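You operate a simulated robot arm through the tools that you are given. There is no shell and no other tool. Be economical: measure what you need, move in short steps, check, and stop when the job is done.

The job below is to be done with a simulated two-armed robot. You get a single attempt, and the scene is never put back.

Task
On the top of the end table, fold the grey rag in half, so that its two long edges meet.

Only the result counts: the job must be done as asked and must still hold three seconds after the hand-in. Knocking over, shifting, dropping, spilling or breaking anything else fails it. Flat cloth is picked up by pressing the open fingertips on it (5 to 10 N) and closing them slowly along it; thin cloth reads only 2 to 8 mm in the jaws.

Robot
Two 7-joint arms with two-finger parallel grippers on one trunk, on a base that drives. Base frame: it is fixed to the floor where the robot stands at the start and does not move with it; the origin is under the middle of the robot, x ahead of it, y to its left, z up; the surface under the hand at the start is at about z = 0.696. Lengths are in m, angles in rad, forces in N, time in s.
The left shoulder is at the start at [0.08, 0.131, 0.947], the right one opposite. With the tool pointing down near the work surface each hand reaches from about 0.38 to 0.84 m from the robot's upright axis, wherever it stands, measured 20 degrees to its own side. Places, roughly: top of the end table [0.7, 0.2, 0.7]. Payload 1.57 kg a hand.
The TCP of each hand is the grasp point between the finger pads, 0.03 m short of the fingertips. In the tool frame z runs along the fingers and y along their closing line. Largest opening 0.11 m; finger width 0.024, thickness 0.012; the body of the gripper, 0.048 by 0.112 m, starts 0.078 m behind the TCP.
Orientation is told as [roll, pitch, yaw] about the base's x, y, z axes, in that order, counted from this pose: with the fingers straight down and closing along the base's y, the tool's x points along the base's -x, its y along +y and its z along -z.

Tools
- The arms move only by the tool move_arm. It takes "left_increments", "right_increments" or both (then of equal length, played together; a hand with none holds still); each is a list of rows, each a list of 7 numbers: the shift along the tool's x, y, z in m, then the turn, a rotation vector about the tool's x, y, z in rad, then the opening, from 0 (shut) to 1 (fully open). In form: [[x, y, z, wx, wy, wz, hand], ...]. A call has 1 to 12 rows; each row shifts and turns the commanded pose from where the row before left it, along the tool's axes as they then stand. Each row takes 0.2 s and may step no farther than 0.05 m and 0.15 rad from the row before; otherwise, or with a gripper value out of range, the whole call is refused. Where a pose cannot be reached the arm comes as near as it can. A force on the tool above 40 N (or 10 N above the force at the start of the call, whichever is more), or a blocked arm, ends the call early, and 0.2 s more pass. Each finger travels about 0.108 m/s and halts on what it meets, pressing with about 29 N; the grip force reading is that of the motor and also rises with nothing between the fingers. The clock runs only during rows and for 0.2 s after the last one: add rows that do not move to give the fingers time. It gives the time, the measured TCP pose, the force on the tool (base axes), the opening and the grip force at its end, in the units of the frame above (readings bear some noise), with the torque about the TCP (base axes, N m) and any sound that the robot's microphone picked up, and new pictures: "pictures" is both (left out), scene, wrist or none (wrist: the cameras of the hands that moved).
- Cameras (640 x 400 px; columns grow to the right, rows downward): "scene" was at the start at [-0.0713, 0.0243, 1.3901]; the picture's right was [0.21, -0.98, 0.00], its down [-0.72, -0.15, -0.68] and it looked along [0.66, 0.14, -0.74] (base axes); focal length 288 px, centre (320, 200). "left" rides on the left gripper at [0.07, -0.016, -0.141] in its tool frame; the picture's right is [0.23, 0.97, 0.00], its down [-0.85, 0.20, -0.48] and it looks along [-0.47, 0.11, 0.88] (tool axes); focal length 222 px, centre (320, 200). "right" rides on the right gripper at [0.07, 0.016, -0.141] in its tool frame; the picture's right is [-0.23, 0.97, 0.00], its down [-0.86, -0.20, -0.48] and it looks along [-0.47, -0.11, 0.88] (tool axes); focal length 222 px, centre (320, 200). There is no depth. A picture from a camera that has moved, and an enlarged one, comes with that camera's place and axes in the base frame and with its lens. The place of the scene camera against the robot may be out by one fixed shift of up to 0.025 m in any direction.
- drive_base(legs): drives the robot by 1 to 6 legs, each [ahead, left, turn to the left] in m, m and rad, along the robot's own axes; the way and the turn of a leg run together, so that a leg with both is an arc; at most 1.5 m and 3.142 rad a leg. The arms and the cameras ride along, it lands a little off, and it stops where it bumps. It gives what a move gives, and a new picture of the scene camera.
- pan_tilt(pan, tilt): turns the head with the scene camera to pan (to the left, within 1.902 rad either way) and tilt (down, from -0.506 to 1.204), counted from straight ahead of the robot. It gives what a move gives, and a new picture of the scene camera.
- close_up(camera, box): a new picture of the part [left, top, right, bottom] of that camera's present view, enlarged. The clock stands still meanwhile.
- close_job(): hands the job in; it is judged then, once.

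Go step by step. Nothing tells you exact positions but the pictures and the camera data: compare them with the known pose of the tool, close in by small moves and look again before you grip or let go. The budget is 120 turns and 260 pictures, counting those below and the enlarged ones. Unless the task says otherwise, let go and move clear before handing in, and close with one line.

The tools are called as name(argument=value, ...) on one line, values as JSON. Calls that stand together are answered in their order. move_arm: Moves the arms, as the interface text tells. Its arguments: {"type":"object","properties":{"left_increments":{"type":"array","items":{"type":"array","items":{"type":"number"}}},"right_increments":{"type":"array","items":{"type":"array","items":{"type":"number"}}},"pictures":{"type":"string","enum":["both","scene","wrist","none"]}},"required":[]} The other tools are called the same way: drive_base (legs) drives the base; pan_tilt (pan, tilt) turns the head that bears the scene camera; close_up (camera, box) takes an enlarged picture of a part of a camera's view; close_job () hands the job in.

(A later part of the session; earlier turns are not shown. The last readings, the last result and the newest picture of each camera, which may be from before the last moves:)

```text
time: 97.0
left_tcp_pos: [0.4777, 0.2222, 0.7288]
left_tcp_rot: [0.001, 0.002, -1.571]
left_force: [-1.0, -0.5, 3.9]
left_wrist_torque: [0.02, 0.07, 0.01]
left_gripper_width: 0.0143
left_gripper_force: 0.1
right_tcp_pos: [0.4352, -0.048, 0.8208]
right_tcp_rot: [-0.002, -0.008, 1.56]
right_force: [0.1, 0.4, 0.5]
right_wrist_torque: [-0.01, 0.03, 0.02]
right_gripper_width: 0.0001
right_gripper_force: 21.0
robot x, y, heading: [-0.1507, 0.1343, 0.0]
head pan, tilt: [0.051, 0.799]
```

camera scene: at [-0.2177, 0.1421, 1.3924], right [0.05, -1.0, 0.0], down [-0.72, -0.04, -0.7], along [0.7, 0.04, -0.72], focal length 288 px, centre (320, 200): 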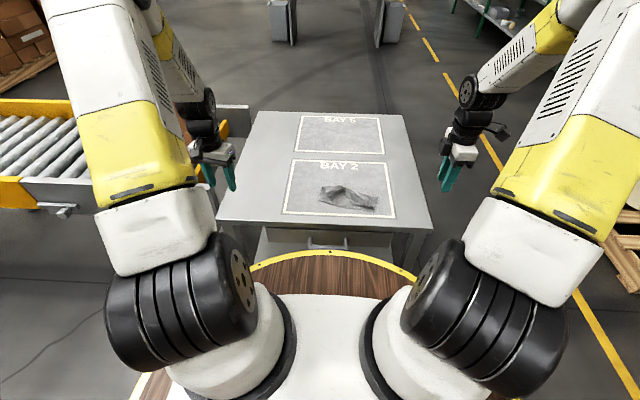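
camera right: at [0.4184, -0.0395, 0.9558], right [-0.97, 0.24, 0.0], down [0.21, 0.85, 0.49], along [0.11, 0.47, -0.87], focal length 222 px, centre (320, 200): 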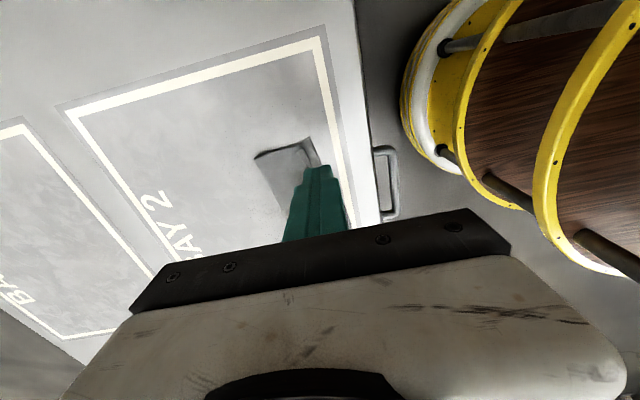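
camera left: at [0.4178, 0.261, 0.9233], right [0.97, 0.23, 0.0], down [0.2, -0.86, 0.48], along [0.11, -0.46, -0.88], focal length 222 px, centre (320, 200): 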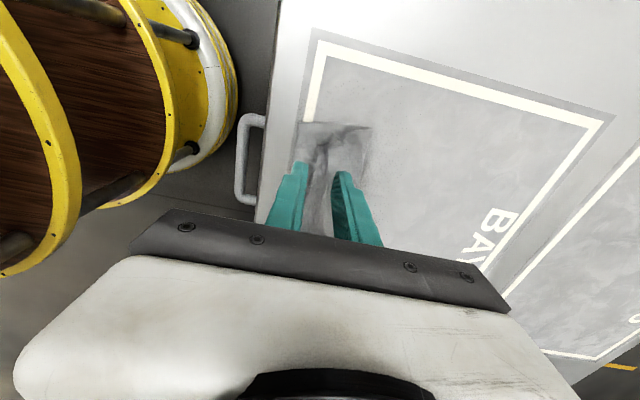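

move_arm(left_increments=[[0, 0, 0.0004, 0, 0, 0, 0.125], [0, -0.0018, 0, 0, 0, 0, 0.16], [0, -0.0018, 0, 0, 0, 0, 0.195], [0, -0.0018, 0, 0, 0, 0, 0.23], [0, -0.0018, 0, 0, 0, 0, 0.265], [0, -0.0018, 0, 0, 0, 0, 0.3], [0, -0.0018, 0, 0, 0, 0, 0.335], [0, -0.0018, 0, 0, 0, 0, 0.37]], pictures="none")

close_up(camera="left", box=[240, 90, 400, 190])

close_up(camera="scene", box=[285, 165, 381, 225])

```text
time: 98.8
left_tcp_pos: [0.4635, 0.2221, 0.7292]
left_tcp_rot: [-0.001, 0.004, -1.57]
left_force: [1.4, -0.1, 11.7]
left_wrist_torque: [0.09, 0.15, 0.0]
left_gripper_width: 0.0377
left_gripper_force: 0.0
right_tcp_pos: [0.4355, -0.0488, 0.8203]
right_tcp_rot: [0.001, -0.009, 1.56]
right_force: [0.2, 0.0, -0.5]
right_wrist_torque: [0.01, 0.01, 0.01]
right_gripper_width: 0.0
right_gripper_force: 21.0
robot x, y, heading: [-0.151, 0.1301, 0.006]
head pan, tilt: [0.051, 0.799]
```

```text
4.00 times, centred on (320, 140) of left
camera zoom: at [0.4475, 0.2899, 0.8701], right [0.97, 0.23, 0.0], down [0.2, -0.86, 0.48], along [0.11, -0.46, -0.88], focal length 888 px, centre (320, 440)
```

zoom: 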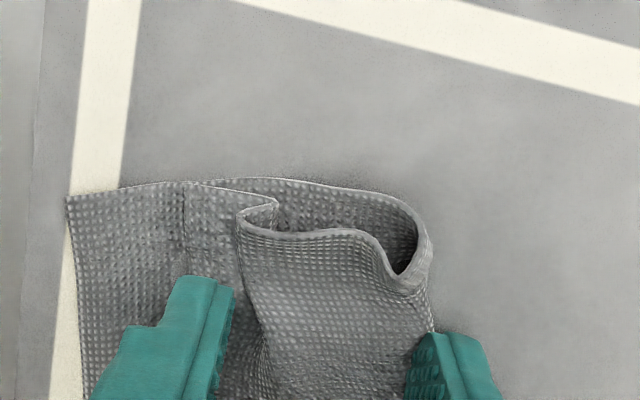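

```text
6.67 times, centred on (333, 195) of scene
camera zoom: at [-0.2179, 0.142, 1.3924], right [0.05, -1.0, 0.0], down [-0.72, -0.04, -0.7], along [0.7, 0.04, -0.72], focal length 1919 px, centre (233, 233)
```

zoom: 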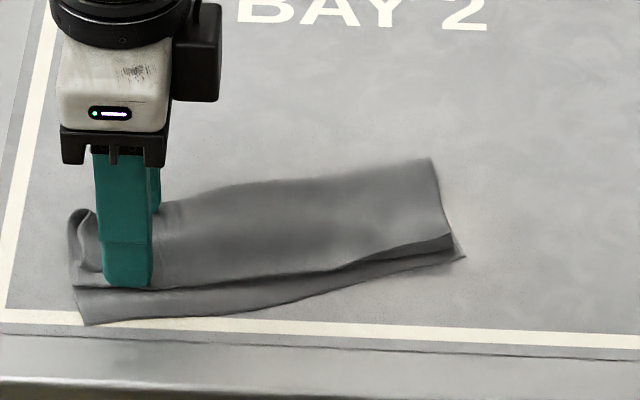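

The layers still move together, so friction between them wins. I'll unfold B's half completely and refold it with a proper thin edge grip, as worked for A. I lift and look for the ridge to take.

move_arm(left_increments=[[0, 0, -0.02, 0, 0, 0, 0.3], [0, -0.004, -0.01, 0, 0, 0, 0.15], [0, 0, 0, 0, 0, 0, 0.15]], pictures="none")

close_up(camera="left", box=[240, 90, 400, 190])

```text
time: 99.6
left_tcp_pos: [0.4599, 0.2216, 0.7577]
left_tcp_rot: [0.0, 0.003, -1.57]
left_force: [0.7, -0.5, 0.4]
left_wrist_torque: [0.0, 0.02, -0.02]
left_gripper_width: 0.0165
left_gripper_force: 0.1
right_tcp_pos: [0.4366, -0.0497, 0.8223]
right_tcp_rot: [0.001, -0.008, 1.56]
right_force: [-0.4, -0.9, -0.1]
right_wrist_torque: [-0.03, -0.03, -0.05]
right_gripper_width: 0.0
right_gripper_force: 21.7
robot x, y, heading: [-0.1476, 0.1323, 0.003]
head pan, tilt: [0.051, 0.799]
```

```text
4.00 times, centred on (320, 140) of left
camera zoom: at [0.4443, 0.2902, 0.8994], right [0.97, 0.23, 0.0], down [0.2, -0.86, 0.48], along [0.11, -0.46, -0.88], focal length 888 px, centre (320, 440)
```

zoom: 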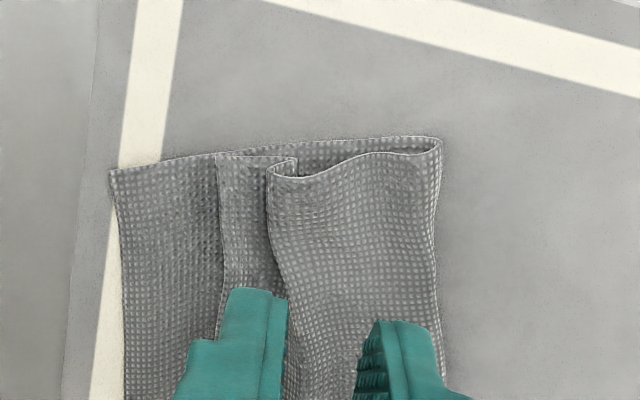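

move_arm(left_increments=[[0, -0.007, 0.01, 0, 0, 0, 0.15], [0, 0, 0.012, 0, 0, 0, 0.15], [0, 0, 0.005, 0, 0, 0, 0.15], [0, 0, 0.001, 0, 0, 0, 0.1], [0, 0, 0, 0, 0, 0, 0.05], [0, 0, 0, 0, 0, 0, 0], [0, 0, 0, 0, 0, 0, 0], [0, 0, -0.01, 0, 0, 0, 0], [0, 0.002, -0.015, 0, 0, 0, 0], [0, 0.004, -0.015, 0, 0, 0, 0]], pictures="none")

close_up(camera="left", box=[220, 80, 420, 205])

close_up(camera="scene", box=[285, 165, 381, 225])

```text
time: 101.8
left_tcp_pos: [0.4598, 0.2218, 0.7691]
left_tcp_rot: [-0.001, 0.001, -1.57]
left_force: [-0.5, -0.3, 0.3]
left_wrist_torque: [0.01, -0.01, 0.0]
left_gripper_width: 0.002
left_gripper_force: 23.5
right_tcp_pos: [0.4348, -0.0486, 0.8216]
right_tcp_rot: [-0.001, -0.007, 1.561]
right_force: [0.2, 0.0, 0.0]
right_wrist_torque: [0.01, -0.02, 0.01]
right_gripper_width: 0.0005
right_gripper_force: 21.4
robot x, y, heading: [-0.147, 0.1303, 0.002]
head pan, tilt: [0.051, 0.799]
```

```text
3.20 times, centred on (320, 142) of left
camera zoom: at [0.4434, 0.2895, 0.9102], right [0.97, 0.23, 0.0], down [0.2, -0.86, 0.48], along [0.11, -0.46, -0.88], focal length 711 px, centre (320, 384)
```

zoom: 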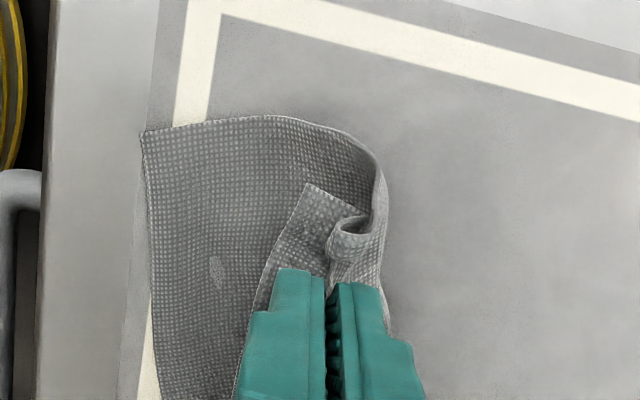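

```text
6.67 times, centred on (333, 195) of scene
camera zoom: at [-0.2175, 0.1421, 1.3924], right [0.05, -1.0, 0.0], down [-0.72, -0.04, -0.7], along [0.7, 0.04, -0.72], focal length 1919 px, centre (233, 233)
```

zoom: 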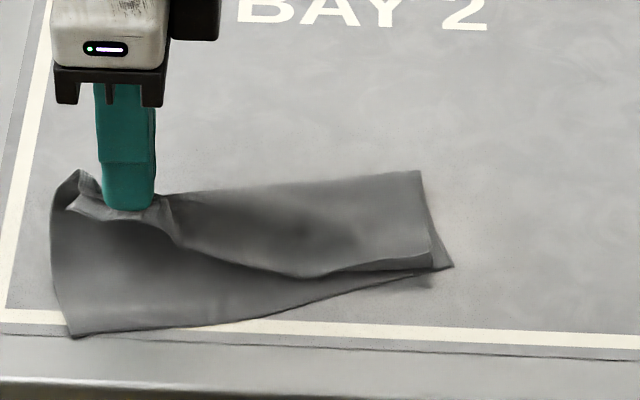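

The upper layer is held. I carry it up and over to the far side to unfold B's half.

move_arm(left_increments=[[0, 0.008, -0.015, 0, 0, 0, 0], [0, 0.012, -0.01, 0, 0, 0, 0], [0, 0.015, 0, 0, 0, 0, 0], [0, 0.015, 0.003, 0, 0, 0, 0], [0, 0.015, 0.01, 0, 0, 0, 0], [0, 0.015, 0.012, 0, 0, 0, 0], [0, 0.012, 0.015, 0, 0, 0, 0], [0, 0.012, 0.015, 0, 0, 0, 0], [0, 0.01, 0.003, 0, 0, 0, 0]], pictures="none")

close_up(camera="left", box=[180, 60, 460, 235])

close_up(camera="scene", box=[270, 155, 382, 225])

```text
time: 103.8
left_tcp_pos: [0.5744, 0.2215, 0.7366]
left_tcp_rot: [0.0, 0.0, -1.571]
left_force: [0.9, -0.1, -0.1]
left_wrist_torque: [0.0, 0.01, 0.0]
left_gripper_width: 0.0019
left_gripper_force: 23.9
right_tcp_pos: [0.4371, -0.0484, 0.8222]
right_tcp_rot: [0.001, -0.008, 1.561]
right_force: [0.0, 0.2, -0.5]
right_wrist_torque: [0.02, 0.02, -0.01]
right_gripper_width: 0.0
right_gripper_force: 21.1
robot x, y, heading: [-0.1518, 0.1295, 0.003]
head pan, tilt: [0.051, 0.799]
```

```text
2.29 times, centred on (320, 148) of left
camera zoom: at [0.5578, 0.2893, 0.8773], right [0.97, 0.23, 0.0], down [0.2, -0.86, 0.48], along [0.11, -0.46, -0.88], focal length 508 px, centre (320, 320)
```

zoom: 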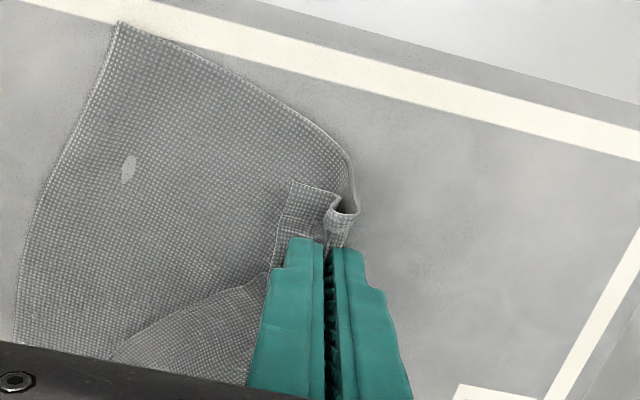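

```text
5.71 times, centred on (326, 190) of scene
camera zoom: at [-0.2177, 0.1421, 1.3924], right [0.05, -1.0, 0.0], down [-0.72, -0.04, -0.7], along [0.7, 0.04, -0.72], focal length 1645 px, centre (286, 257)
```

zoom: 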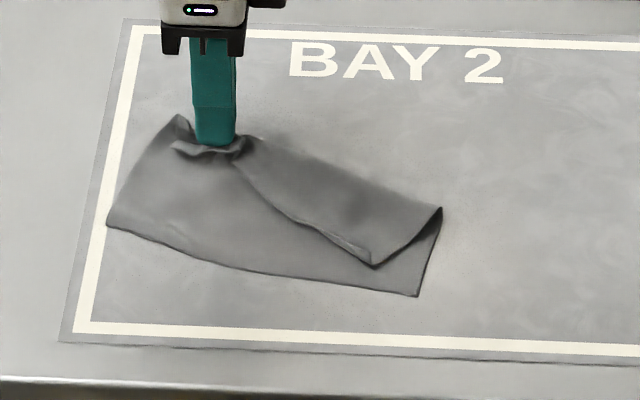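

B's crest is held with its edge strip hanging towards the near side, and there's plenty of slack now. I carry it back through the air so that the strip comes down right on D (≈(0.498,0.282)), turned parallel to the near edge.

move_arm(left_increments=[[0, 0, -0.009, 0, 0, 0.095, 0], [0, 0, -0.009, 0, 0, 0.095, 0], [0, 0, -0.009, 0, 0, 0.094, 0], [0.0019, -0.0124, 0, 0, 0, 0, 0], [0.0019, -0.0124, 0, 0, 0, 0, 0], [0.0019, -0.0124, 0, 0, 0, 0, 0], [0.0019, -0.0124, 0.005, 0, 0, 0, 0], [0.0019, -0.0124, 0.007, 0, 0, 0, 0]], pictures="none")

close_up(camera="left", box=[180, 60, 460, 235])

close_up(camera="scene", box=[270, 155, 382, 225])

```text
time: 105.6
left_tcp_pos: [0.5167, 0.2487, 0.7515]
left_tcp_rot: [0.001, 0.003, -1.853]
left_force: [0.2, 0.3, -0.4]
left_wrist_torque: [0.02, 0.02, 0.06]
left_gripper_width: 0.0019
left_gripper_force: 23.5
right_tcp_pos: [0.4354, -0.0494, 0.8211]
right_tcp_rot: [0.0, -0.009, 1.56]
right_force: [-0.2, 0.1, 0.1]
right_wrist_torque: [0.0, 0.01, -0.03]
right_gripper_width: 0.0
right_gripper_force: 21.0
robot x, y, heading: [-0.1486, 0.1325, 0.007]
head pan, tilt: [0.051, 0.799]
```

```text
2.29 times, centred on (320, 148) of left
camera zoom: at [0.5202, 0.318, 0.8926], right [1.0, -0.05, 0.0], down [-0.05, -0.88, 0.48], along [-0.03, -0.48, -0.88], focal length 508 px, centre (320, 320)
```

zoom: 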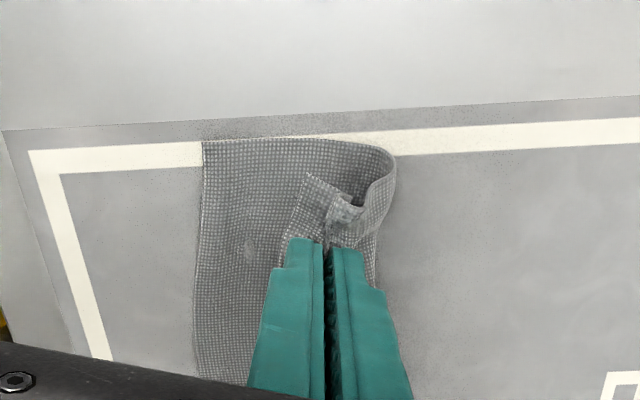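

```text
5.71 times, centred on (326, 190) of scene
camera zoom: at [-0.2176, 0.142, 1.3924], right [0.05, -1.0, 0.0], down [-0.72, -0.04, -0.7], along [0.7, 0.04, -0.72], focal length 1645 px, centre (286, 257)
```

zoom: 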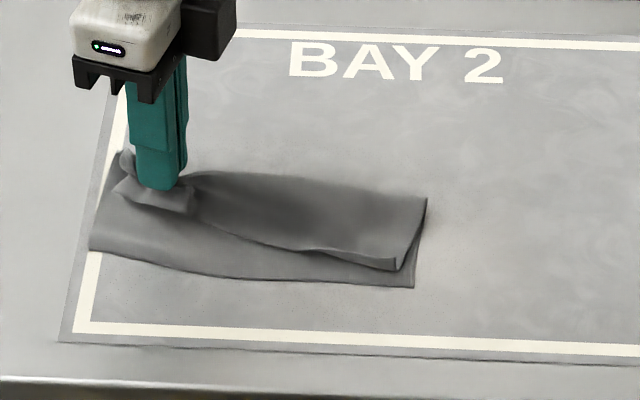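

D slid a bit again, and some pleat is still in the jaws. I bring the crest to about 4 cm from the near edge and let go while still in the air, so the strip springs straight and drops.

move_arm(left_increments=[[0.002, -0.006, 0, 0, 0, 0, 0], [0.002, -0.006, 0, 0, 0, 0, 0], [0, 0, 0, 0, 0, 0, 0.3], [0, 0, 0, 0, 0, 0, 0.4], [0, 0, 0, 0, 0, 0, 0.4], [0, 0, -0.02, 0, 0, 0, 0.4], [0, 0, -0.03, 0, 0, 0, 0.4]], pictures="none")

close_up(camera="left", box=[200, 80, 440, 230])

close_up(camera="scene", box=[270, 155, 382, 225])

```text
time: 107.2
left_tcp_pos: [0.5065, 0.2545, 0.8017]
left_tcp_rot: [0.0, 0.001, -1.858]
left_force: [0.4, 0.2, -0.3]
left_wrist_torque: [0.0, 0.04, -0.04]
left_gripper_width: 0.0441
left_gripper_force: 0.0
right_tcp_pos: [0.436, -0.0478, 0.8215]
right_tcp_rot: [0.0, -0.008, 1.559]
right_force: [-1.1, -0.7, 0.2]
right_wrist_torque: [0.0, 0.03, 0.0]
right_gripper_width: 0.0
right_gripper_force: 21.4
robot x, y, heading: [-0.152, 0.1339, -0.0]
head pan, tilt: [0.051, 0.799]
```

```text
2.67 times, centred on (320, 155) of left
camera zoom: at [0.51, 0.3244, 0.9443], right [1.0, -0.06, 0.0], down [-0.05, -0.88, 0.48], along [-0.03, -0.48, -0.88], focal length 592 px, centre (320, 320)
```

zoom: 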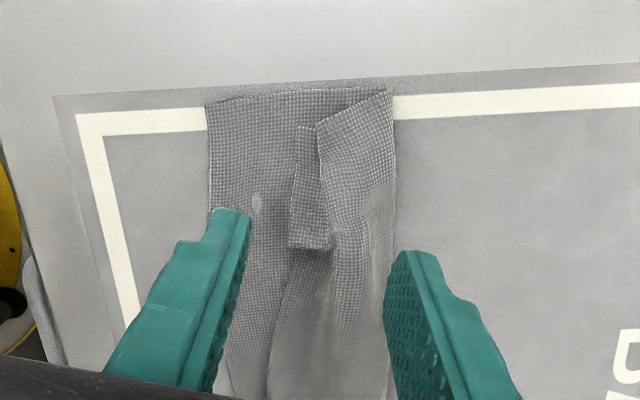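

```text
5.71 times, centred on (326, 190) of scene
camera zoom: at [-0.2174, 0.1421, 1.3924], right [0.05, -1.0, 0.0], down [-0.72, -0.04, -0.7], along [0.7, 0.04, -0.72], focal length 1645 px, centre (286, 257)
```

zoom: 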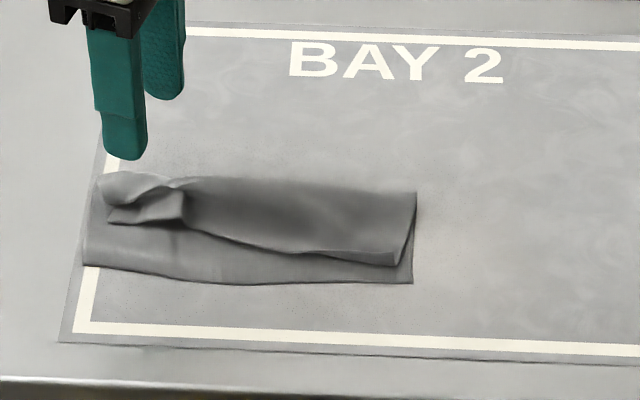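

close_up(camera="left", box=[270, 105, 370, 167])

close_up(camera="scene", box=[280, 180, 328, 210])

```text
6.40 times, centred on (320, 136) of left
camera zoom: at [0.51, 0.3244, 0.9443], right [1.0, -0.06, 0.0], down [-0.05, -0.88, 0.48], along [-0.03, -0.48, -0.88], focal length 1422 px, centre (320, 610)
```

zoom: 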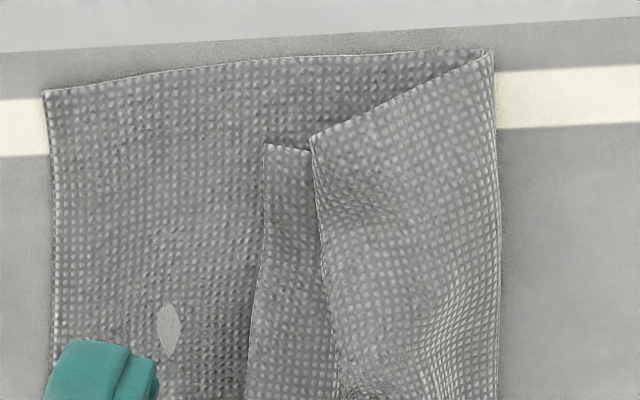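

```text
13.33 times, centred on (304, 195) of scene
camera zoom: at [-0.2174, 0.1421, 1.3924], right [0.05, -1.0, 0.0], down [-0.72, -0.04, -0.7], along [0.7, 0.04, -0.72], focal length 3839 px, centre (533, 267)
```

zoom: 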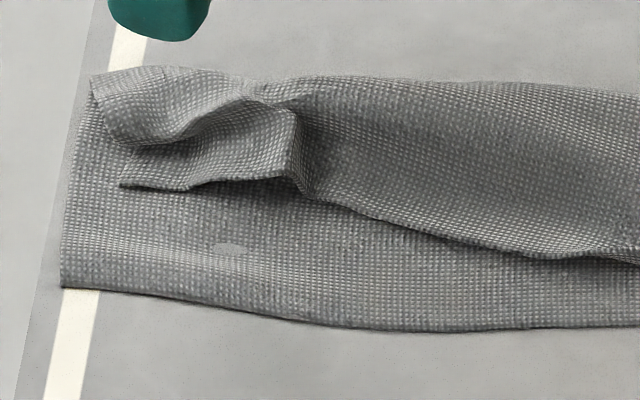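

B's strip now lies loosely under a Z-pleat, its corner at about (0.498,0.280). I turn the left hand to close along y and take only that strip's corner, keeping off the pleat.

move_arm(left_increments=[[0, 0, 0, 0, 0, -0.148, 0.13], [0, 0, 0, 0, 0, -0.148, 0.13], [0, 0, 0, 0, 0, -0.148, 0.13], [0, 0, 0, 0, 0, -0.148, 0.13], [0, 0, 0, 0, 0, -0.148, 0.13], [0, 0, 0, 0, 0, -0.148, 0.13], [0, 0, 0, 0, 0, -0.148, 0.13], [0, 0, 0, 0, 0, -0.148, 0.13], [0, 0, 0, 0, 0, -0.148, 0.13], [0, 0, 0, 0, 0, -0.148, 0.13], [0, 0, 0, 0, 0, -0.148, 0.13], [0, 0, 0, 0, 0, -0.148, 0.13]], pictures="none")

move_arm(left_increments=[[0.0145, 0.0238, 0.02, 0, 0, 0, 0.13], [0, 0, 0.025, 0, 0, 0, 0.13], [0, 0, 0.012, 0, 0, 0, 0.13], [0, 0, 0, 0, 0, 0, 0.13]], pictures="none")

close_up(camera="left", box=[240, 90, 400, 190])

```text
time: 109.8
left_tcp_pos: [0.5061, 0.2543, 0.8019]
left_tcp_rot: [0.001, 0.001, -0.076]
left_force: [0.9, -0.1, 0.0]
left_wrist_torque: [0.02, 0.0, 0.01]
left_gripper_width: 0.014
left_gripper_force: 0.2
right_tcp_pos: [0.436, -0.0496, 0.8225]
right_tcp_rot: [-0.002, -0.009, 1.559]
right_force: [0.6, 0.1, -0.8]
right_wrist_torque: [0.01, 0.0, 0.01]
right_gripper_width: 0.0001
right_gripper_force: 21.0
robot x, y, heading: [-0.1494, 0.1285, 0.001]
head pan, tilt: [0.051, 0.799]
```

```text
time: 110.8
left_tcp_pos: [0.4943, 0.2797, 0.7459]
left_tcp_rot: [0.002, -0.002, -0.079]
left_force: [0.6, -0.2, -0.5]
left_wrist_torque: [0.02, -0.02, 0.0]
left_gripper_width: 0.0142
left_gripper_force: 0.1
right_tcp_pos: [0.4353, -0.0475, 0.8216]
right_tcp_rot: [0.0, -0.007, 1.56]
right_force: [1.2, 0.6, 0.8]
right_wrist_torque: [0.02, 0.0, -0.02]
right_gripper_width: 0.0001
right_gripper_force: 21.1
robot x, y, heading: [-0.1502, 0.1272, 0.004]
head pan, tilt: [0.051, 0.799]
```

```text
4.00 times, centred on (320, 140) of left
camera zoom: at [0.4221, 0.2679, 0.887], right [-0.15, 0.99, 0.0], down [0.87, 0.13, 0.48], along [0.47, 0.07, -0.88], focal length 888 px, centre (320, 440)
```

zoom: 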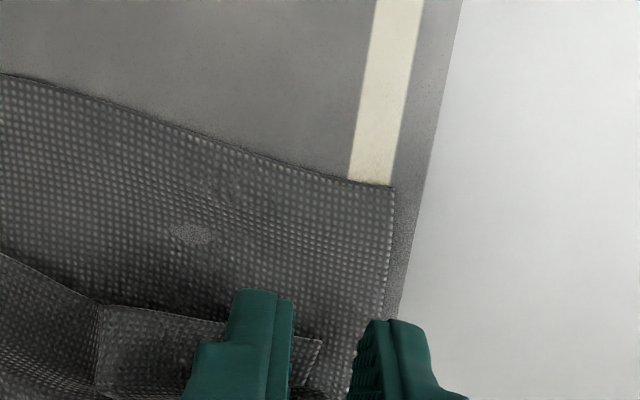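

move_arm(left_increments=[[0, 0, 0.01, 0, 0, 0, 0.13], [0, 0, 0.005, 0, 0, 0, 0.13], [0, 0, 0.0015, 0, 0, 0, 0.13], [0, 0, 0, 0, 0, 0, 0.13]], pictures="none")

close_up(camera="left", box=[260, 100, 380, 175])

```text
time: 111.8
left_tcp_pos: [0.493, 0.2803, 0.7285]
left_tcp_rot: [0.001, -0.001, -0.079]
left_force: [-0.1, -0.4, 0.8]
left_wrist_torque: [0.02, 0.02, 0.06]
left_gripper_width: 0.0143
left_gripper_force: 0.0
right_tcp_pos: [0.4355, -0.0483, 0.8213]
right_tcp_rot: [0.0, -0.008, 1.561]
right_force: [0.4, 0.3, -0.2]
right_wrist_torque: [0.02, -0.02, -0.01]
right_gripper_width: 0.0001
right_gripper_force: 21.2
robot x, y, heading: [-0.1499, 0.1326, 0.007]
head pan, tilt: [0.051, 0.799]
```

```text
5.33 times, centred on (320, 138) of left
camera zoom: at [0.4225, 0.2674, 0.8701], right [-0.15, 0.99, 0.0], down [0.87, 0.13, 0.48], along [0.47, 0.07, -0.88], focal length 1185 px, centre (320, 533)
```

zoom: 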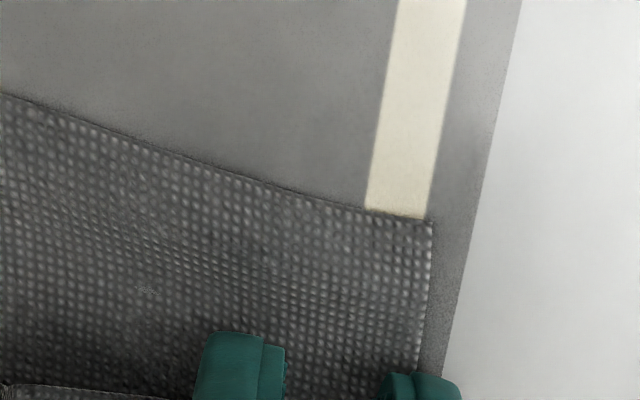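

move_arm(left_increments=[[0, 0, 0.001, 0, 0, 0, 0.13], [0, 0, 0, 0, 0, 0, 0.1], [0, 0, 0, 0, 0, 0, 0.07], [0, 0, 0, 0, 0, 0, 0.04], [0, 0, 0, 0, 0, 0, 0.01], [0, 0, 0, 0, 0, 0, 0], [0, 0, 0, 0, 0, 0, 0], [0, 0, -0.006, 0, 0, 0, 0], [0, 0, -0.008, 0, 0, 0, 0]], pictures="none")

close_up(camera="left", box=[220, 80, 420, 205])

close_up(camera="scene", box=[270, 165, 366, 225])

```text
time: 113.8
left_tcp_pos: [0.4936, 0.2805, 0.7411]
left_tcp_rot: [0.002, 0.0, -0.079]
left_force: [0.1, 0.1, 0.1]
left_wrist_torque: [-0.03, 0.0, 0.0]
left_gripper_width: 0.0
left_gripper_force: 21.5
right_tcp_pos: [0.4357, -0.0483, 0.8211]
right_tcp_rot: [0.001, -0.008, 1.56]
right_force: [0.3, -0.9, 0.3]
right_wrist_torque: [-0.02, -0.01, 0.02]
right_gripper_width: 0.0
right_gripper_force: 21.1
robot x, y, heading: [-0.1497, 0.1328, 0.005]
head pan, tilt: [0.051, 0.799]
```

```text
3.20 times, centred on (320, 142) of left
camera zoom: at [0.4222, 0.2677, 0.8822], right [-0.15, 0.99, 0.0], down [0.87, 0.13, 0.48], along [0.47, 0.07, -0.88], focal length 711 px, centre (320, 384)
```

zoom: 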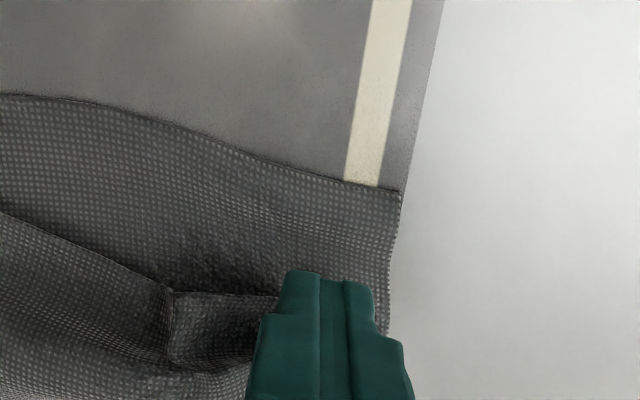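

```text
6.67 times, centred on (318, 195) of scene
camera zoom: at [-0.2176, 0.1421, 1.3924], right [0.05, -1.0, 0.0], down [-0.72, -0.04, -0.7], along [0.7, 0.04, -0.72], focal length 1919 px, centre (333, 233)
```

zoom: 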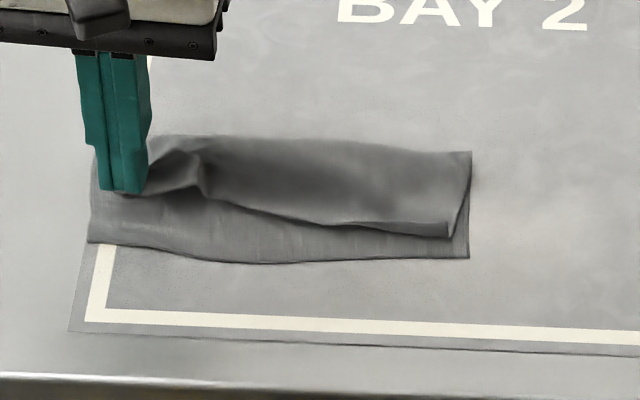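

It missed the strip. I go back to the reliable ridge grip, but this time the right hand will pin the lower layer's bare strip so it can't slide. I lift and turn the left hand, and bring the right hand, shut, over the strip at y≈0.15.

move_arm(left_increments=[[0, 0, -0.03, 0, 0, 0, 0], [0, 0, -0.02, 0, 0, 0.149, 0.15], [0, 0, 0, 0, 0, 0.149, 0.15], [0, 0, 0, 0, 0, 0.149, 0.15], [0, 0, 0, 0, 0, 0.149, 0.15], [0, 0, 0, 0, 0, 0.149, 0.15], [0, 0, 0, 0, 0, 0.149, 0.15], [0, 0, 0, 0, 0, 0.149, 0.15], [0, 0, 0, 0, 0, 0.149, 0.15], [0, 0, 0, 0, 0, 0.149, 0.15], [0, 0, 0, 0, 0, 0.149, 0.15], [-0.028, 0.012, 0, 0, 0, 0, 0.15]], right_increments=[[-0.0396, -0.0055, 0.005, 0, 0, 0, 0], [-0.0396, -0.0055, 0.005, 0, 0, 0, 0], [-0.0396, -0.0055, 0.005, 0, 0, 0, 0], [-0.0396, -0.0055, 0.005, 0, 0, 0, 0], [-0.0396, -0.0055, 0.005, 0, 0, 0, 0], [0, 0, 0.02, 0, 0, 0, 0], [0, 0, 0.015, 0, 0, 0, 0], [0, 0, 0.01, 0, 0, 0, 0], [0, 0, 0, 0, 0, 0, 0], [0, 0, 0, 0, 0, 0, 0], [0, 0, 0, 0, 0, 0, 0], [0, 0, 0, 0, 0, 0, 0]], pictures="none")

close_up(camera="left", box=[200, 80, 440, 230])

close_up(camera="right", box=[200, 70, 440, 220])

close_up(camera="scene", box=[270, 155, 382, 225])

```text
time: 116.4
left_tcp_pos: [0.5057, 0.2533, 0.7917]
left_tcp_rot: [-0.001, 0.001, -1.57]
left_force: [0.4, 0.5, -0.4]
left_wrist_torque: [-0.02, 0.0, 0.0]
left_gripper_width: 0.0166
left_gripper_force: 0.0
right_tcp_pos: [0.4669, 0.1502, 0.7512]
right_tcp_rot: [0.0, -0.009, 1.56]
right_force: [-0.2, 0.0, -0.1]
right_wrist_torque: [-0.02, 0.0, -0.01]
right_gripper_width: 0.0
right_gripper_force: 21.1
robot x, y, heading: [-0.1537, 0.1318, 0.006]
head pan, tilt: [0.051, 0.799]
```

```text
2.67 times, centred on (320, 155) of left
camera zoom: at [0.4884, 0.3208, 0.9332], right [0.97, 0.23, 0.0], down [0.2, -0.86, 0.48], along [0.11, -0.46, -0.88], focal length 592 px, centre (320, 320)
```

zoom: 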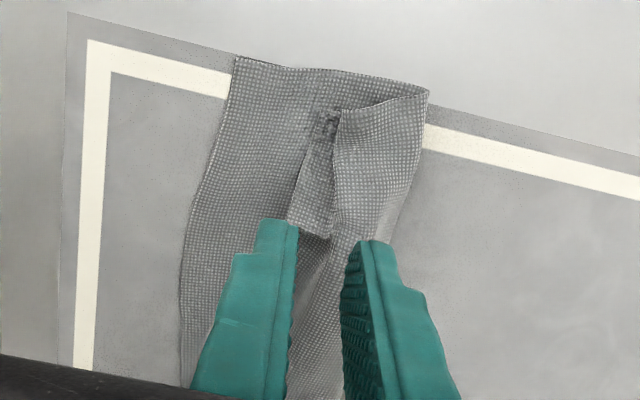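

```text
2.67 times, centred on (320, 145) of right
camera zoom: at [0.45, 0.0803, 0.8927], right [-0.97, 0.24, 0.0], down [0.21, 0.85, 0.49], along [0.11, 0.47, -0.87], focal length 592 px, centre (320, 347)
```

zoom: 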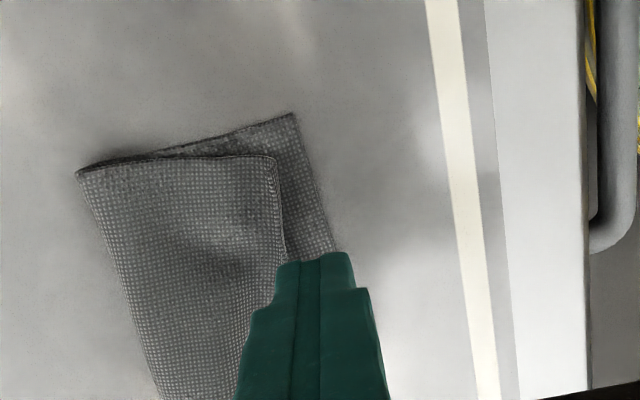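

```text
5.71 times, centred on (326, 190) of scene
camera zoom: at [-0.2177, 0.1424, 1.3924], right [0.06, -1.0, 0.0], down [-0.72, -0.04, -0.7], along [0.7, 0.04, -0.72], focal length 1645 px, centre (286, 257)
```

zoom: 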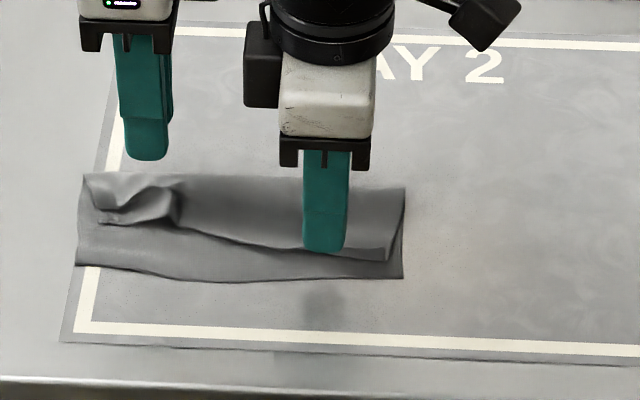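

Both hands are in place. I pin the strip with the right hand and lower the left one around the pleat's crest at (0.510,0.260).

move_arm(left_increments=[[0.008, 0.005, 0.02, 0, 0, 0, 0.15], [0, 0, 0.02, 0, 0, 0, 0.15], [0, 0, 0.01, 0, 0, 0, 0.15], [0, 0, 0, 0, 0, 0, 0.15], [0, 0, 0, 0, 0, 0, 0.15]], right_increments=[[0, 0, 0.015, 0, 0, 0, 0], [0, 0, 0.006, 0, 0, 0, 0], [0, 0, 0.0025, 0, 0, 0, 0], [0, 0, 0.0015, 0, 0, 0, 0], [0, 0, 0, 0, 0, 0, 0]], pictures="none")

close_up(camera="left", box=[240, 90, 400, 190])

```text
time: 117.6
left_tcp_pos: [0.51, 0.2608, 0.7423]
left_tcp_rot: [0.003, 0.001, -1.57]
left_force: [-0.6, -0.9, -0.7]
left_wrist_torque: [0.03, 0.0, 0.0]
left_gripper_width: 0.0166
left_gripper_force: 0.1
right_tcp_pos: [0.4669, 0.148, 0.7278]
right_tcp_rot: [-0.003, -0.011, 1.56]
right_force: [-1.2, -1.8, 22.7]
right_wrist_torque: [-0.15, -0.15, -0.03]
right_gripper_width: 0.0001
right_gripper_force: 21.5
robot x, y, heading: [-0.149, 0.1313, -0.001]
head pan, tilt: [0.051, 0.799]
```

```text
4.00 times, centred on (320, 140) of left
camera zoom: at [0.4931, 0.3284, 0.8844], right [0.97, 0.23, 0.0], down [0.2, -0.86, 0.48], along [0.11, -0.46, -0.88], focal length 888 px, centre (320, 440)
```

zoom: 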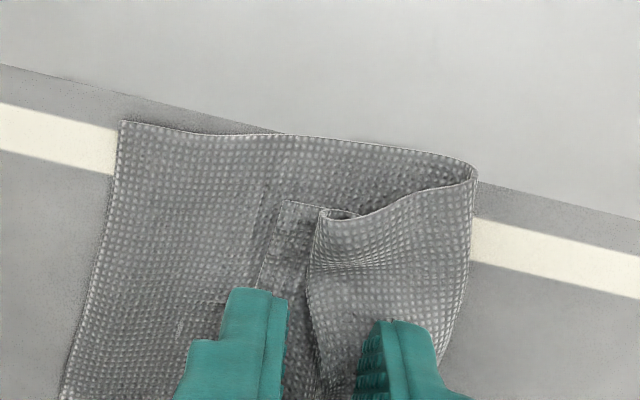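

move_arm(left_increments=[[0, 0, 0.008, 0, 0, 0, 0.15], [0, 0, 0.003, 0, 0, 0, 0.15], [0, 0, 0.0005, 0, 0, 0, 0.1], [0, 0, 0, 0, 0, 0, 0.05], [0, 0, 0, 0, 0, 0, 0], [0, 0, 0, 0, 0, 0, 0], [0, 0, -0.01, 0, 0, 0, 0], [0, -0.004, -0.01, 0, 0, 0, 0]], pictures="none")

close_up(camera="left", box=[220, 80, 420, 205])

```text
time: 119.4
left_tcp_pos: [0.506, 0.2594, 0.7502]
left_tcp_rot: [-0.001, 0.001, -1.57]
left_force: [-0.6, -0.4, 0.2]
left_wrist_torque: [0.02, -0.01, 0.01]
left_gripper_width: 0.0023
left_gripper_force: 23.9
right_tcp_pos: [0.4653, 0.1486, 0.7271]
right_tcp_rot: [-0.002, -0.011, 1.56]
right_force: [4.3, -0.4, 34.5]
right_wrist_torque: [-0.22, -0.41, 0.02]
right_gripper_width: 0.0003
right_gripper_force: 21.2
robot x, y, heading: [-0.1468, 0.1292, 0.004]
head pan, tilt: [0.051, 0.799]
```

```text
3.20 times, centred on (320, 142) of left
camera zoom: at [0.4889, 0.3277, 0.8923], right [0.97, 0.23, 0.0], down [0.2, -0.86, 0.48], along [0.11, -0.46, -0.88], focal length 711 px, centre (320, 384)
```

zoom: 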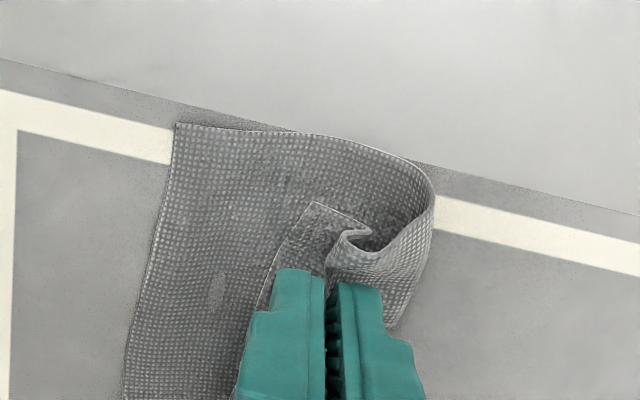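

The grip holds and the pin is firm. I carry the crest 3 cm towards the near edge and lower it.

move_arm(left_increments=[[0, -0.003, -0.005, 0, 0, 0, 0], [0, -0.007, 0, 0, 0, 0, 0], [0, -0.007, 0.003, 0, 0, 0, 0], [0, -0.007, 0.006, 0, 0, 0, 0], [0, -0.006, 0.008, 0, 0, 0, 0], [0, 0, 0.004, 0, 0, 0, 0]], right_increments=[[0, 0, -0.0008, 0, 0, 0, 0], [0, 0, 0, 0, 0, 0, 0], [0, 0, 0, 0, 0, 0, 0], [0, 0, 0, 0, 0, 0, 0], [0, 0, 0, 0, 0, 0, 0], [0, 0, 0, 0, 0, 0, 0]], pictures="none")

close_up(camera="left", box=[220, 80, 420, 205])

close_up(camera="scene", box=[270, 155, 382, 225])

```text
time: 120.8
left_tcp_pos: [0.4764, 0.261, 0.7336]
left_tcp_rot: [0.002, 0.0, -1.571]
left_force: [-0.4, -0.4, 0.8]
left_wrist_torque: [-0.02, 0.02, 0.02]
left_gripper_width: 0.002
left_gripper_force: 23.4
right_tcp_pos: [0.4649, 0.1477, 0.7274]
right_tcp_rot: [0.001, -0.009, 1.561]
right_force: [3.6, 0.6, 22.5]
right_wrist_torque: [-0.15, -0.29, 0.02]
right_gripper_width: 0.0
right_gripper_force: 21.3
robot x, y, heading: [-0.1491, 0.1286, 0.004]
head pan, tilt: [0.051, 0.799]
```

```text
3.20 times, centred on (320, 142) of left
camera zoom: at [0.4593, 0.3282, 0.8751], right [0.97, 0.23, 0.0], down [0.2, -0.86, 0.48], along [0.11, -0.46, -0.88], focal length 711 px, centre (320, 384)
```

zoom: 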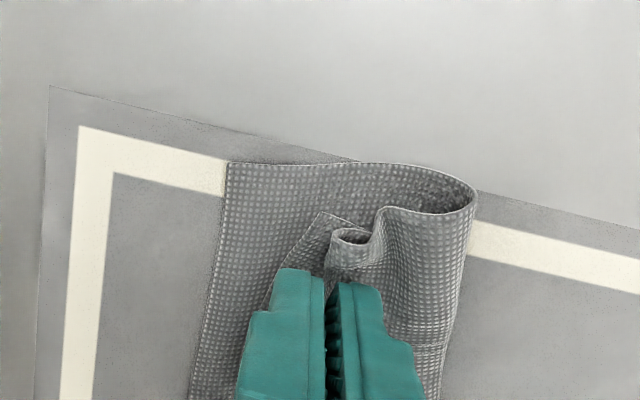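

```text
5.71 times, centred on (326, 190) of scene
camera zoom: at [-0.2182, 0.1421, 1.3923], right [0.05, -1.0, 0.0], down [-0.72, -0.04, -0.7], along [0.7, 0.04, -0.72], focal length 1645 px, centre (286, 257)
```

zoom: 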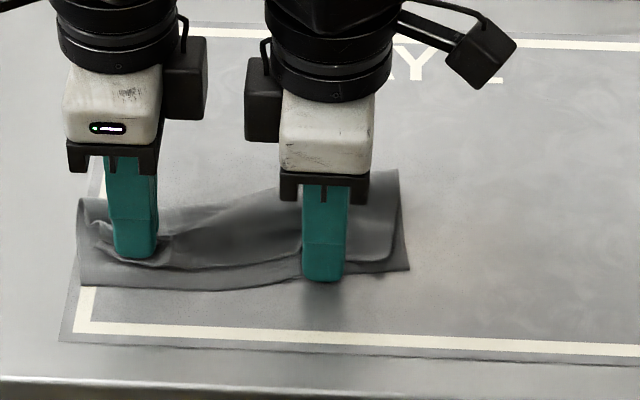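

Half of it was relative motion; the pin works. There's still slack, so I hop the crest a further 1.5 cm.

move_arm(left_increments=[[0, 0, -0.012, 0, 0, 0, 0], [0, -0.008, -0.002, 0, 0, 0, 0], [0, -0.008, 0.002, 0, 0, 0, 0], [0, -0.004, 0.008, 0, 0, 0, 0], [0, 0, 0.004, 0, 0, 0, 0], [0, 0, 0, 0, 0, 0, 0.05], [0, 0, 0, 0, 0, 0, 0.12], [0, 0, -0.01, 0, 0, 0, 0.15], [0, 0, -0.03, 0, 0, 0, 0.15]], pictures="none")

close_up(camera="left", box=[220, 80, 420, 205])

close_up(camera="scene", box=[270, 155, 382, 225])

```text
time: 122.8
left_tcp_pos: [0.4574, 0.2613, 0.7735]
left_tcp_rot: [0.0, 0.002, -1.567]
left_force: [0.3, -0.2, -0.9]
left_wrist_torque: [0.05, 0.01, 0.02]
left_gripper_width: 0.0165
left_gripper_force: 0.0
right_tcp_pos: [0.4666, 0.1488, 0.7272]
right_tcp_rot: [0.0, -0.009, 1.559]
right_force: [-0.5, -0.3, 18.8]
right_wrist_torque: [-0.11, -0.18, 0.02]
right_gripper_width: 0.0001
right_gripper_force: 21.2
robot x, y, heading: [-0.1493, 0.1321, 0.004]
head pan, tilt: [0.051, 0.799]
```

```text
3.20 times, centred on (320, 142) of left
camera zoom: at [0.4404, 0.3285, 0.9158], right [0.97, 0.23, 0.0], down [0.2, -0.86, 0.48], along [0.11, -0.46, -0.88], focal length 711 px, centre (320, 384)
```

zoom: 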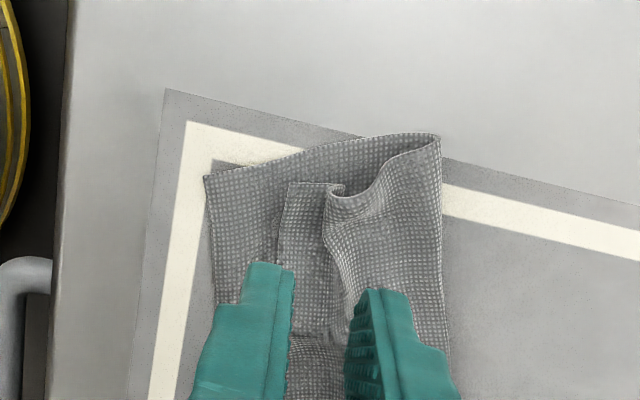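

```text
5.71 times, centred on (326, 190) of scene
camera zoom: at [-0.2181, 0.1422, 1.3924], right [0.05, -1.0, 0.0], down [-0.72, -0.04, -0.7], along [0.7, 0.04, -0.72], focal length 1645 px, centre (286, 257)
```

zoom: 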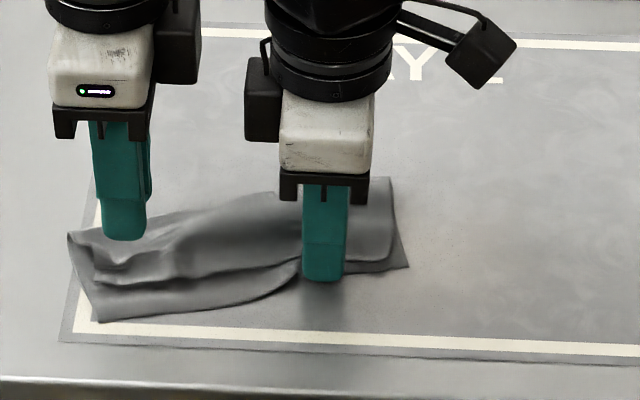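

D swings around the pin because the upper layer is already taut; the pinched ridge just springs back when released. So I regrip the crest square to it. This time, when opening, I'll keep the far finger pressed on the cloth so the ridge can only unfold towards the near edge.

move_arm(left_increments=[[0, 0.004, 0, 0, 0, -0.107, 0.16], [0, 0, 0.01, 0, 0, -0.107, 0.16], [0, 0, 0.015, 0, 0, -0.107, 0.16], [0, 0, 0.012, 0, 0, 0, 0.16], [0, 0, 0.005, 0, 0, 0, 0.16], [0, 0, 0.001, 0, 0, 0, 0.1], [0, 0, 0, 0, 0, 0, 0.05], [0, 0, 0, 0, 0, 0, 0], [0, 0, 0, 0, 0, 0, 0]], pictures="none")

close_up(camera="left", box=[220, 80, 420, 205])

```text
time: 124.8
left_tcp_pos: [0.4604, 0.2595, 0.7319]
left_tcp_rot: [0.002, 0.002, -1.247]
left_force: [-0.8, 0.8, 0.9]
left_wrist_torque: [-0.02, 0.0, 0.0]
left_gripper_width: 0.0021
left_gripper_force: 24.0
right_tcp_pos: [0.4663, 0.1489, 0.727]
right_tcp_rot: [0.001, -0.008, 1.559]
right_force: [-1.0, -0.3, 17.4]
right_wrist_torque: [-0.12, -0.14, -0.03]
right_gripper_width: 0.0
right_gripper_force: 21.5
robot x, y, heading: [-0.1512, 0.1322, 0.006]
head pan, tilt: [0.051, 0.799]
```

```text
3.20 times, centred on (320, 142) of left
camera zoom: at [0.4232, 0.319, 0.8725], right [0.85, 0.52, 0.0], down [0.46, -0.75, 0.48], along [0.25, -0.41, -0.88], focal length 711 px, centre (320, 384)
```

zoom: 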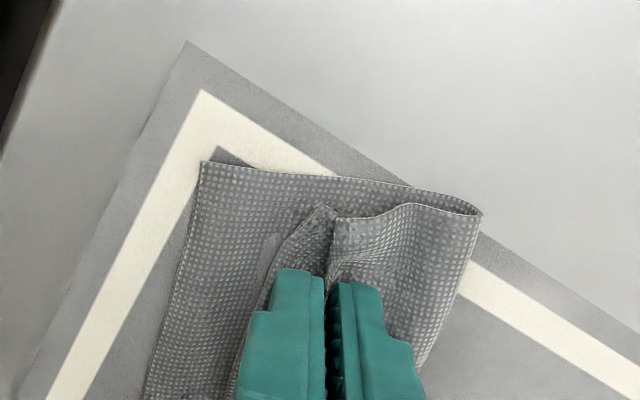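

move_arm(left_increments=[[0, -0.004, -0.008, 0.05, 0, 0, 0], [0, -0.004, 0, 0.05, 0, 0, 0], [0, 0, 0.005, 0, 0, 0, 0], [0, 0, 0.004, 0, 0, 0, 0], [0, 0, 0.0015, 0, 0, 0, 0], [0, 0, 0, 0, 0, 0, 0]], pictures="none")

close_up(camera="left", box=[220, 80, 420, 205])

```text
time: 126.2
left_tcp_pos: [0.453, 0.2582, 0.7291]
left_tcp_rot: [-0.098, 0.004, -1.248]
left_force: [-1.5, 0.3, 10.6]
left_wrist_torque: [0.0, 0.06, 0.01]
left_gripper_width: 0.0019
left_gripper_force: 23.2
right_tcp_pos: [0.4655, 0.1483, 0.7281]
right_tcp_rot: [0.0, -0.009, 1.559]
right_force: [0.0, 0.2, 14.9]
right_wrist_torque: [-0.09, -0.13, 0.05]
right_gripper_width: 0.0
right_gripper_force: 21.2
robot x, y, heading: [-0.1482, 0.1329, 0.003]
head pan, tilt: [0.051, 0.799]
```

```text
3.20 times, centred on (320, 142) of left
camera zoom: at [0.4275, 0.3201, 0.8718], right [0.85, 0.52, -0.09], down [0.5, -0.73, 0.46], along [0.17, -0.43, -0.89], focal length 711 px, centre (320, 384)
```

zoom: 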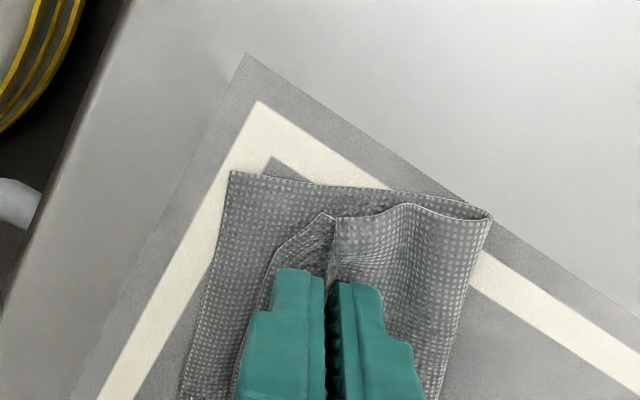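

The near strip is within about 1.3 cm now. I open with the far finger held in place and pressed.

move_arm(left_increments=[[0, -0.0015, 0, 0, 0, 0, 0.03], [0, -0.0017, 0, 0, 0, 0, 0.06], [0, -0.0017, 0, 0, 0, 0, 0.09], [0, -0.0017, 0, 0, 0, 0, 0.12], [0, -0.0017, 0, 0, 0, 0, 0.15], [0, -0.0017, 0, 0, 0, 0, 0.18]], pictures="none")

close_up(camera="left", box=[220, 80, 420, 205])

```text
time: 127.6
left_tcp_pos: [0.4423, 0.2548, 0.7297]
left_tcp_rot: [-0.097, 0.002, -1.248]
left_force: [1.1, 0.0, 6.1]
left_wrist_torque: [0.07, -0.09, -0.02]
left_gripper_width: 0.02
left_gripper_force: 0.1
right_tcp_pos: [0.4663, 0.1493, 0.7273]
right_tcp_rot: [0.0, -0.008, 1.56]
right_force: [-0.3, 0.5, 15.6]
right_wrist_torque: [-0.11, -0.14, 0.03]
right_gripper_width: 0.0
right_gripper_force: 21.3
robot x, y, heading: [-0.1498, 0.1313, 0.005]
head pan, tilt: [0.051, 0.799]
```

```text
3.20 times, centred on (320, 142) of left
camera zoom: at [0.4183, 0.318, 0.8724], right [0.85, 0.52, -0.09], down [0.5, -0.73, 0.46], along [0.17, -0.43, -0.89], focal length 711 px, centre (320, 384)
```

zoom: 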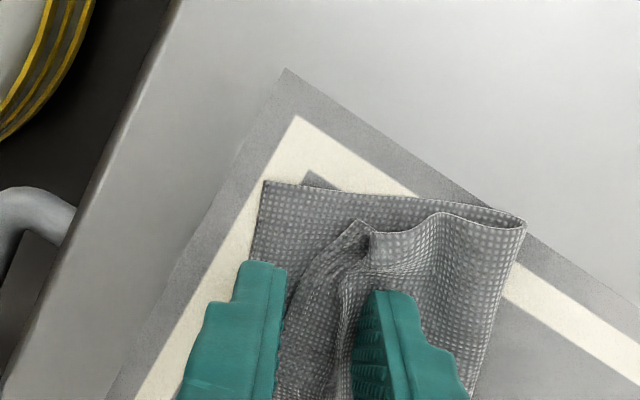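

move_arm(left_increments=[[0, 0, -0.005, 0, 0, 0, 0.2], [0, 0, -0.03, 0, 0, 0, 0.2], [0, 0, -0.03, -0.098, 0, 0, 0.2]], pictures="none")

close_up(camera="left", box=[220, 80, 420, 205])

close_up(camera="scene", box=[270, 165, 366, 225])

```text
time: 128.4
left_tcp_pos: [0.448, 0.2564, 0.7951]
left_tcp_rot: [0.001, 0.002, -1.247]
left_force: [-0.1, -0.7, 0.3]
left_wrist_torque: [-0.03, 0.01, -0.01]
left_gripper_width: 0.0219
left_gripper_force: 0.0
right_tcp_pos: [0.465, 0.149, 0.7267]
right_tcp_rot: [0.001, -0.007, 1.56]
right_force: [-3.2, -1.6, 17.2]
right_wrist_torque: [-0.15, -0.08, -0.02]
right_gripper_width: 0.0
right_gripper_force: 21.6
robot x, y, heading: [-0.1509, 0.1266, 0.005]
head pan, tilt: [0.051, 0.799]
```

```text
3.20 times, centred on (320, 142) of left
camera zoom: at [0.4108, 0.3154, 0.9359], right [0.85, 0.53, 0.0], down [0.46, -0.75, 0.48], along [0.25, -0.41, -0.88], focal length 711 px, centre (320, 384)
```

zoom: 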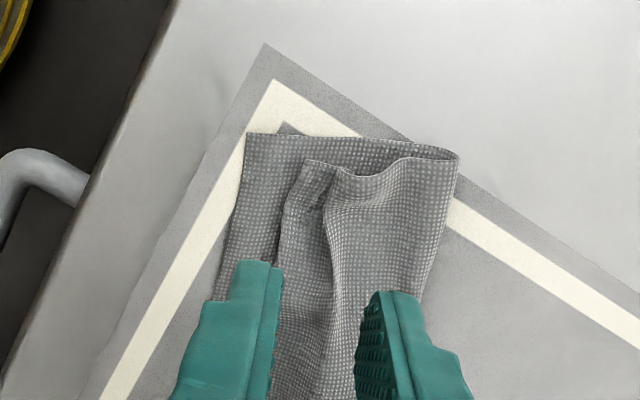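

```text
6.67 times, centred on (318, 195) of scene
camera zoom: at [-0.218, 0.1423, 1.3924], right [0.05, -1.0, 0.0], down [-0.72, -0.04, -0.7], along [0.7, 0.04, -0.72], focal length 1919 px, centre (333, 233)
```

zoom: 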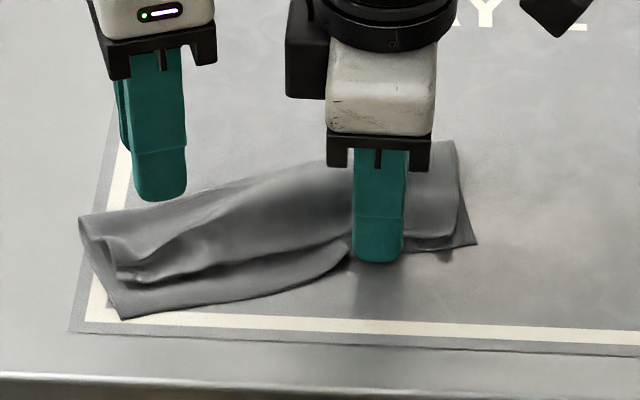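

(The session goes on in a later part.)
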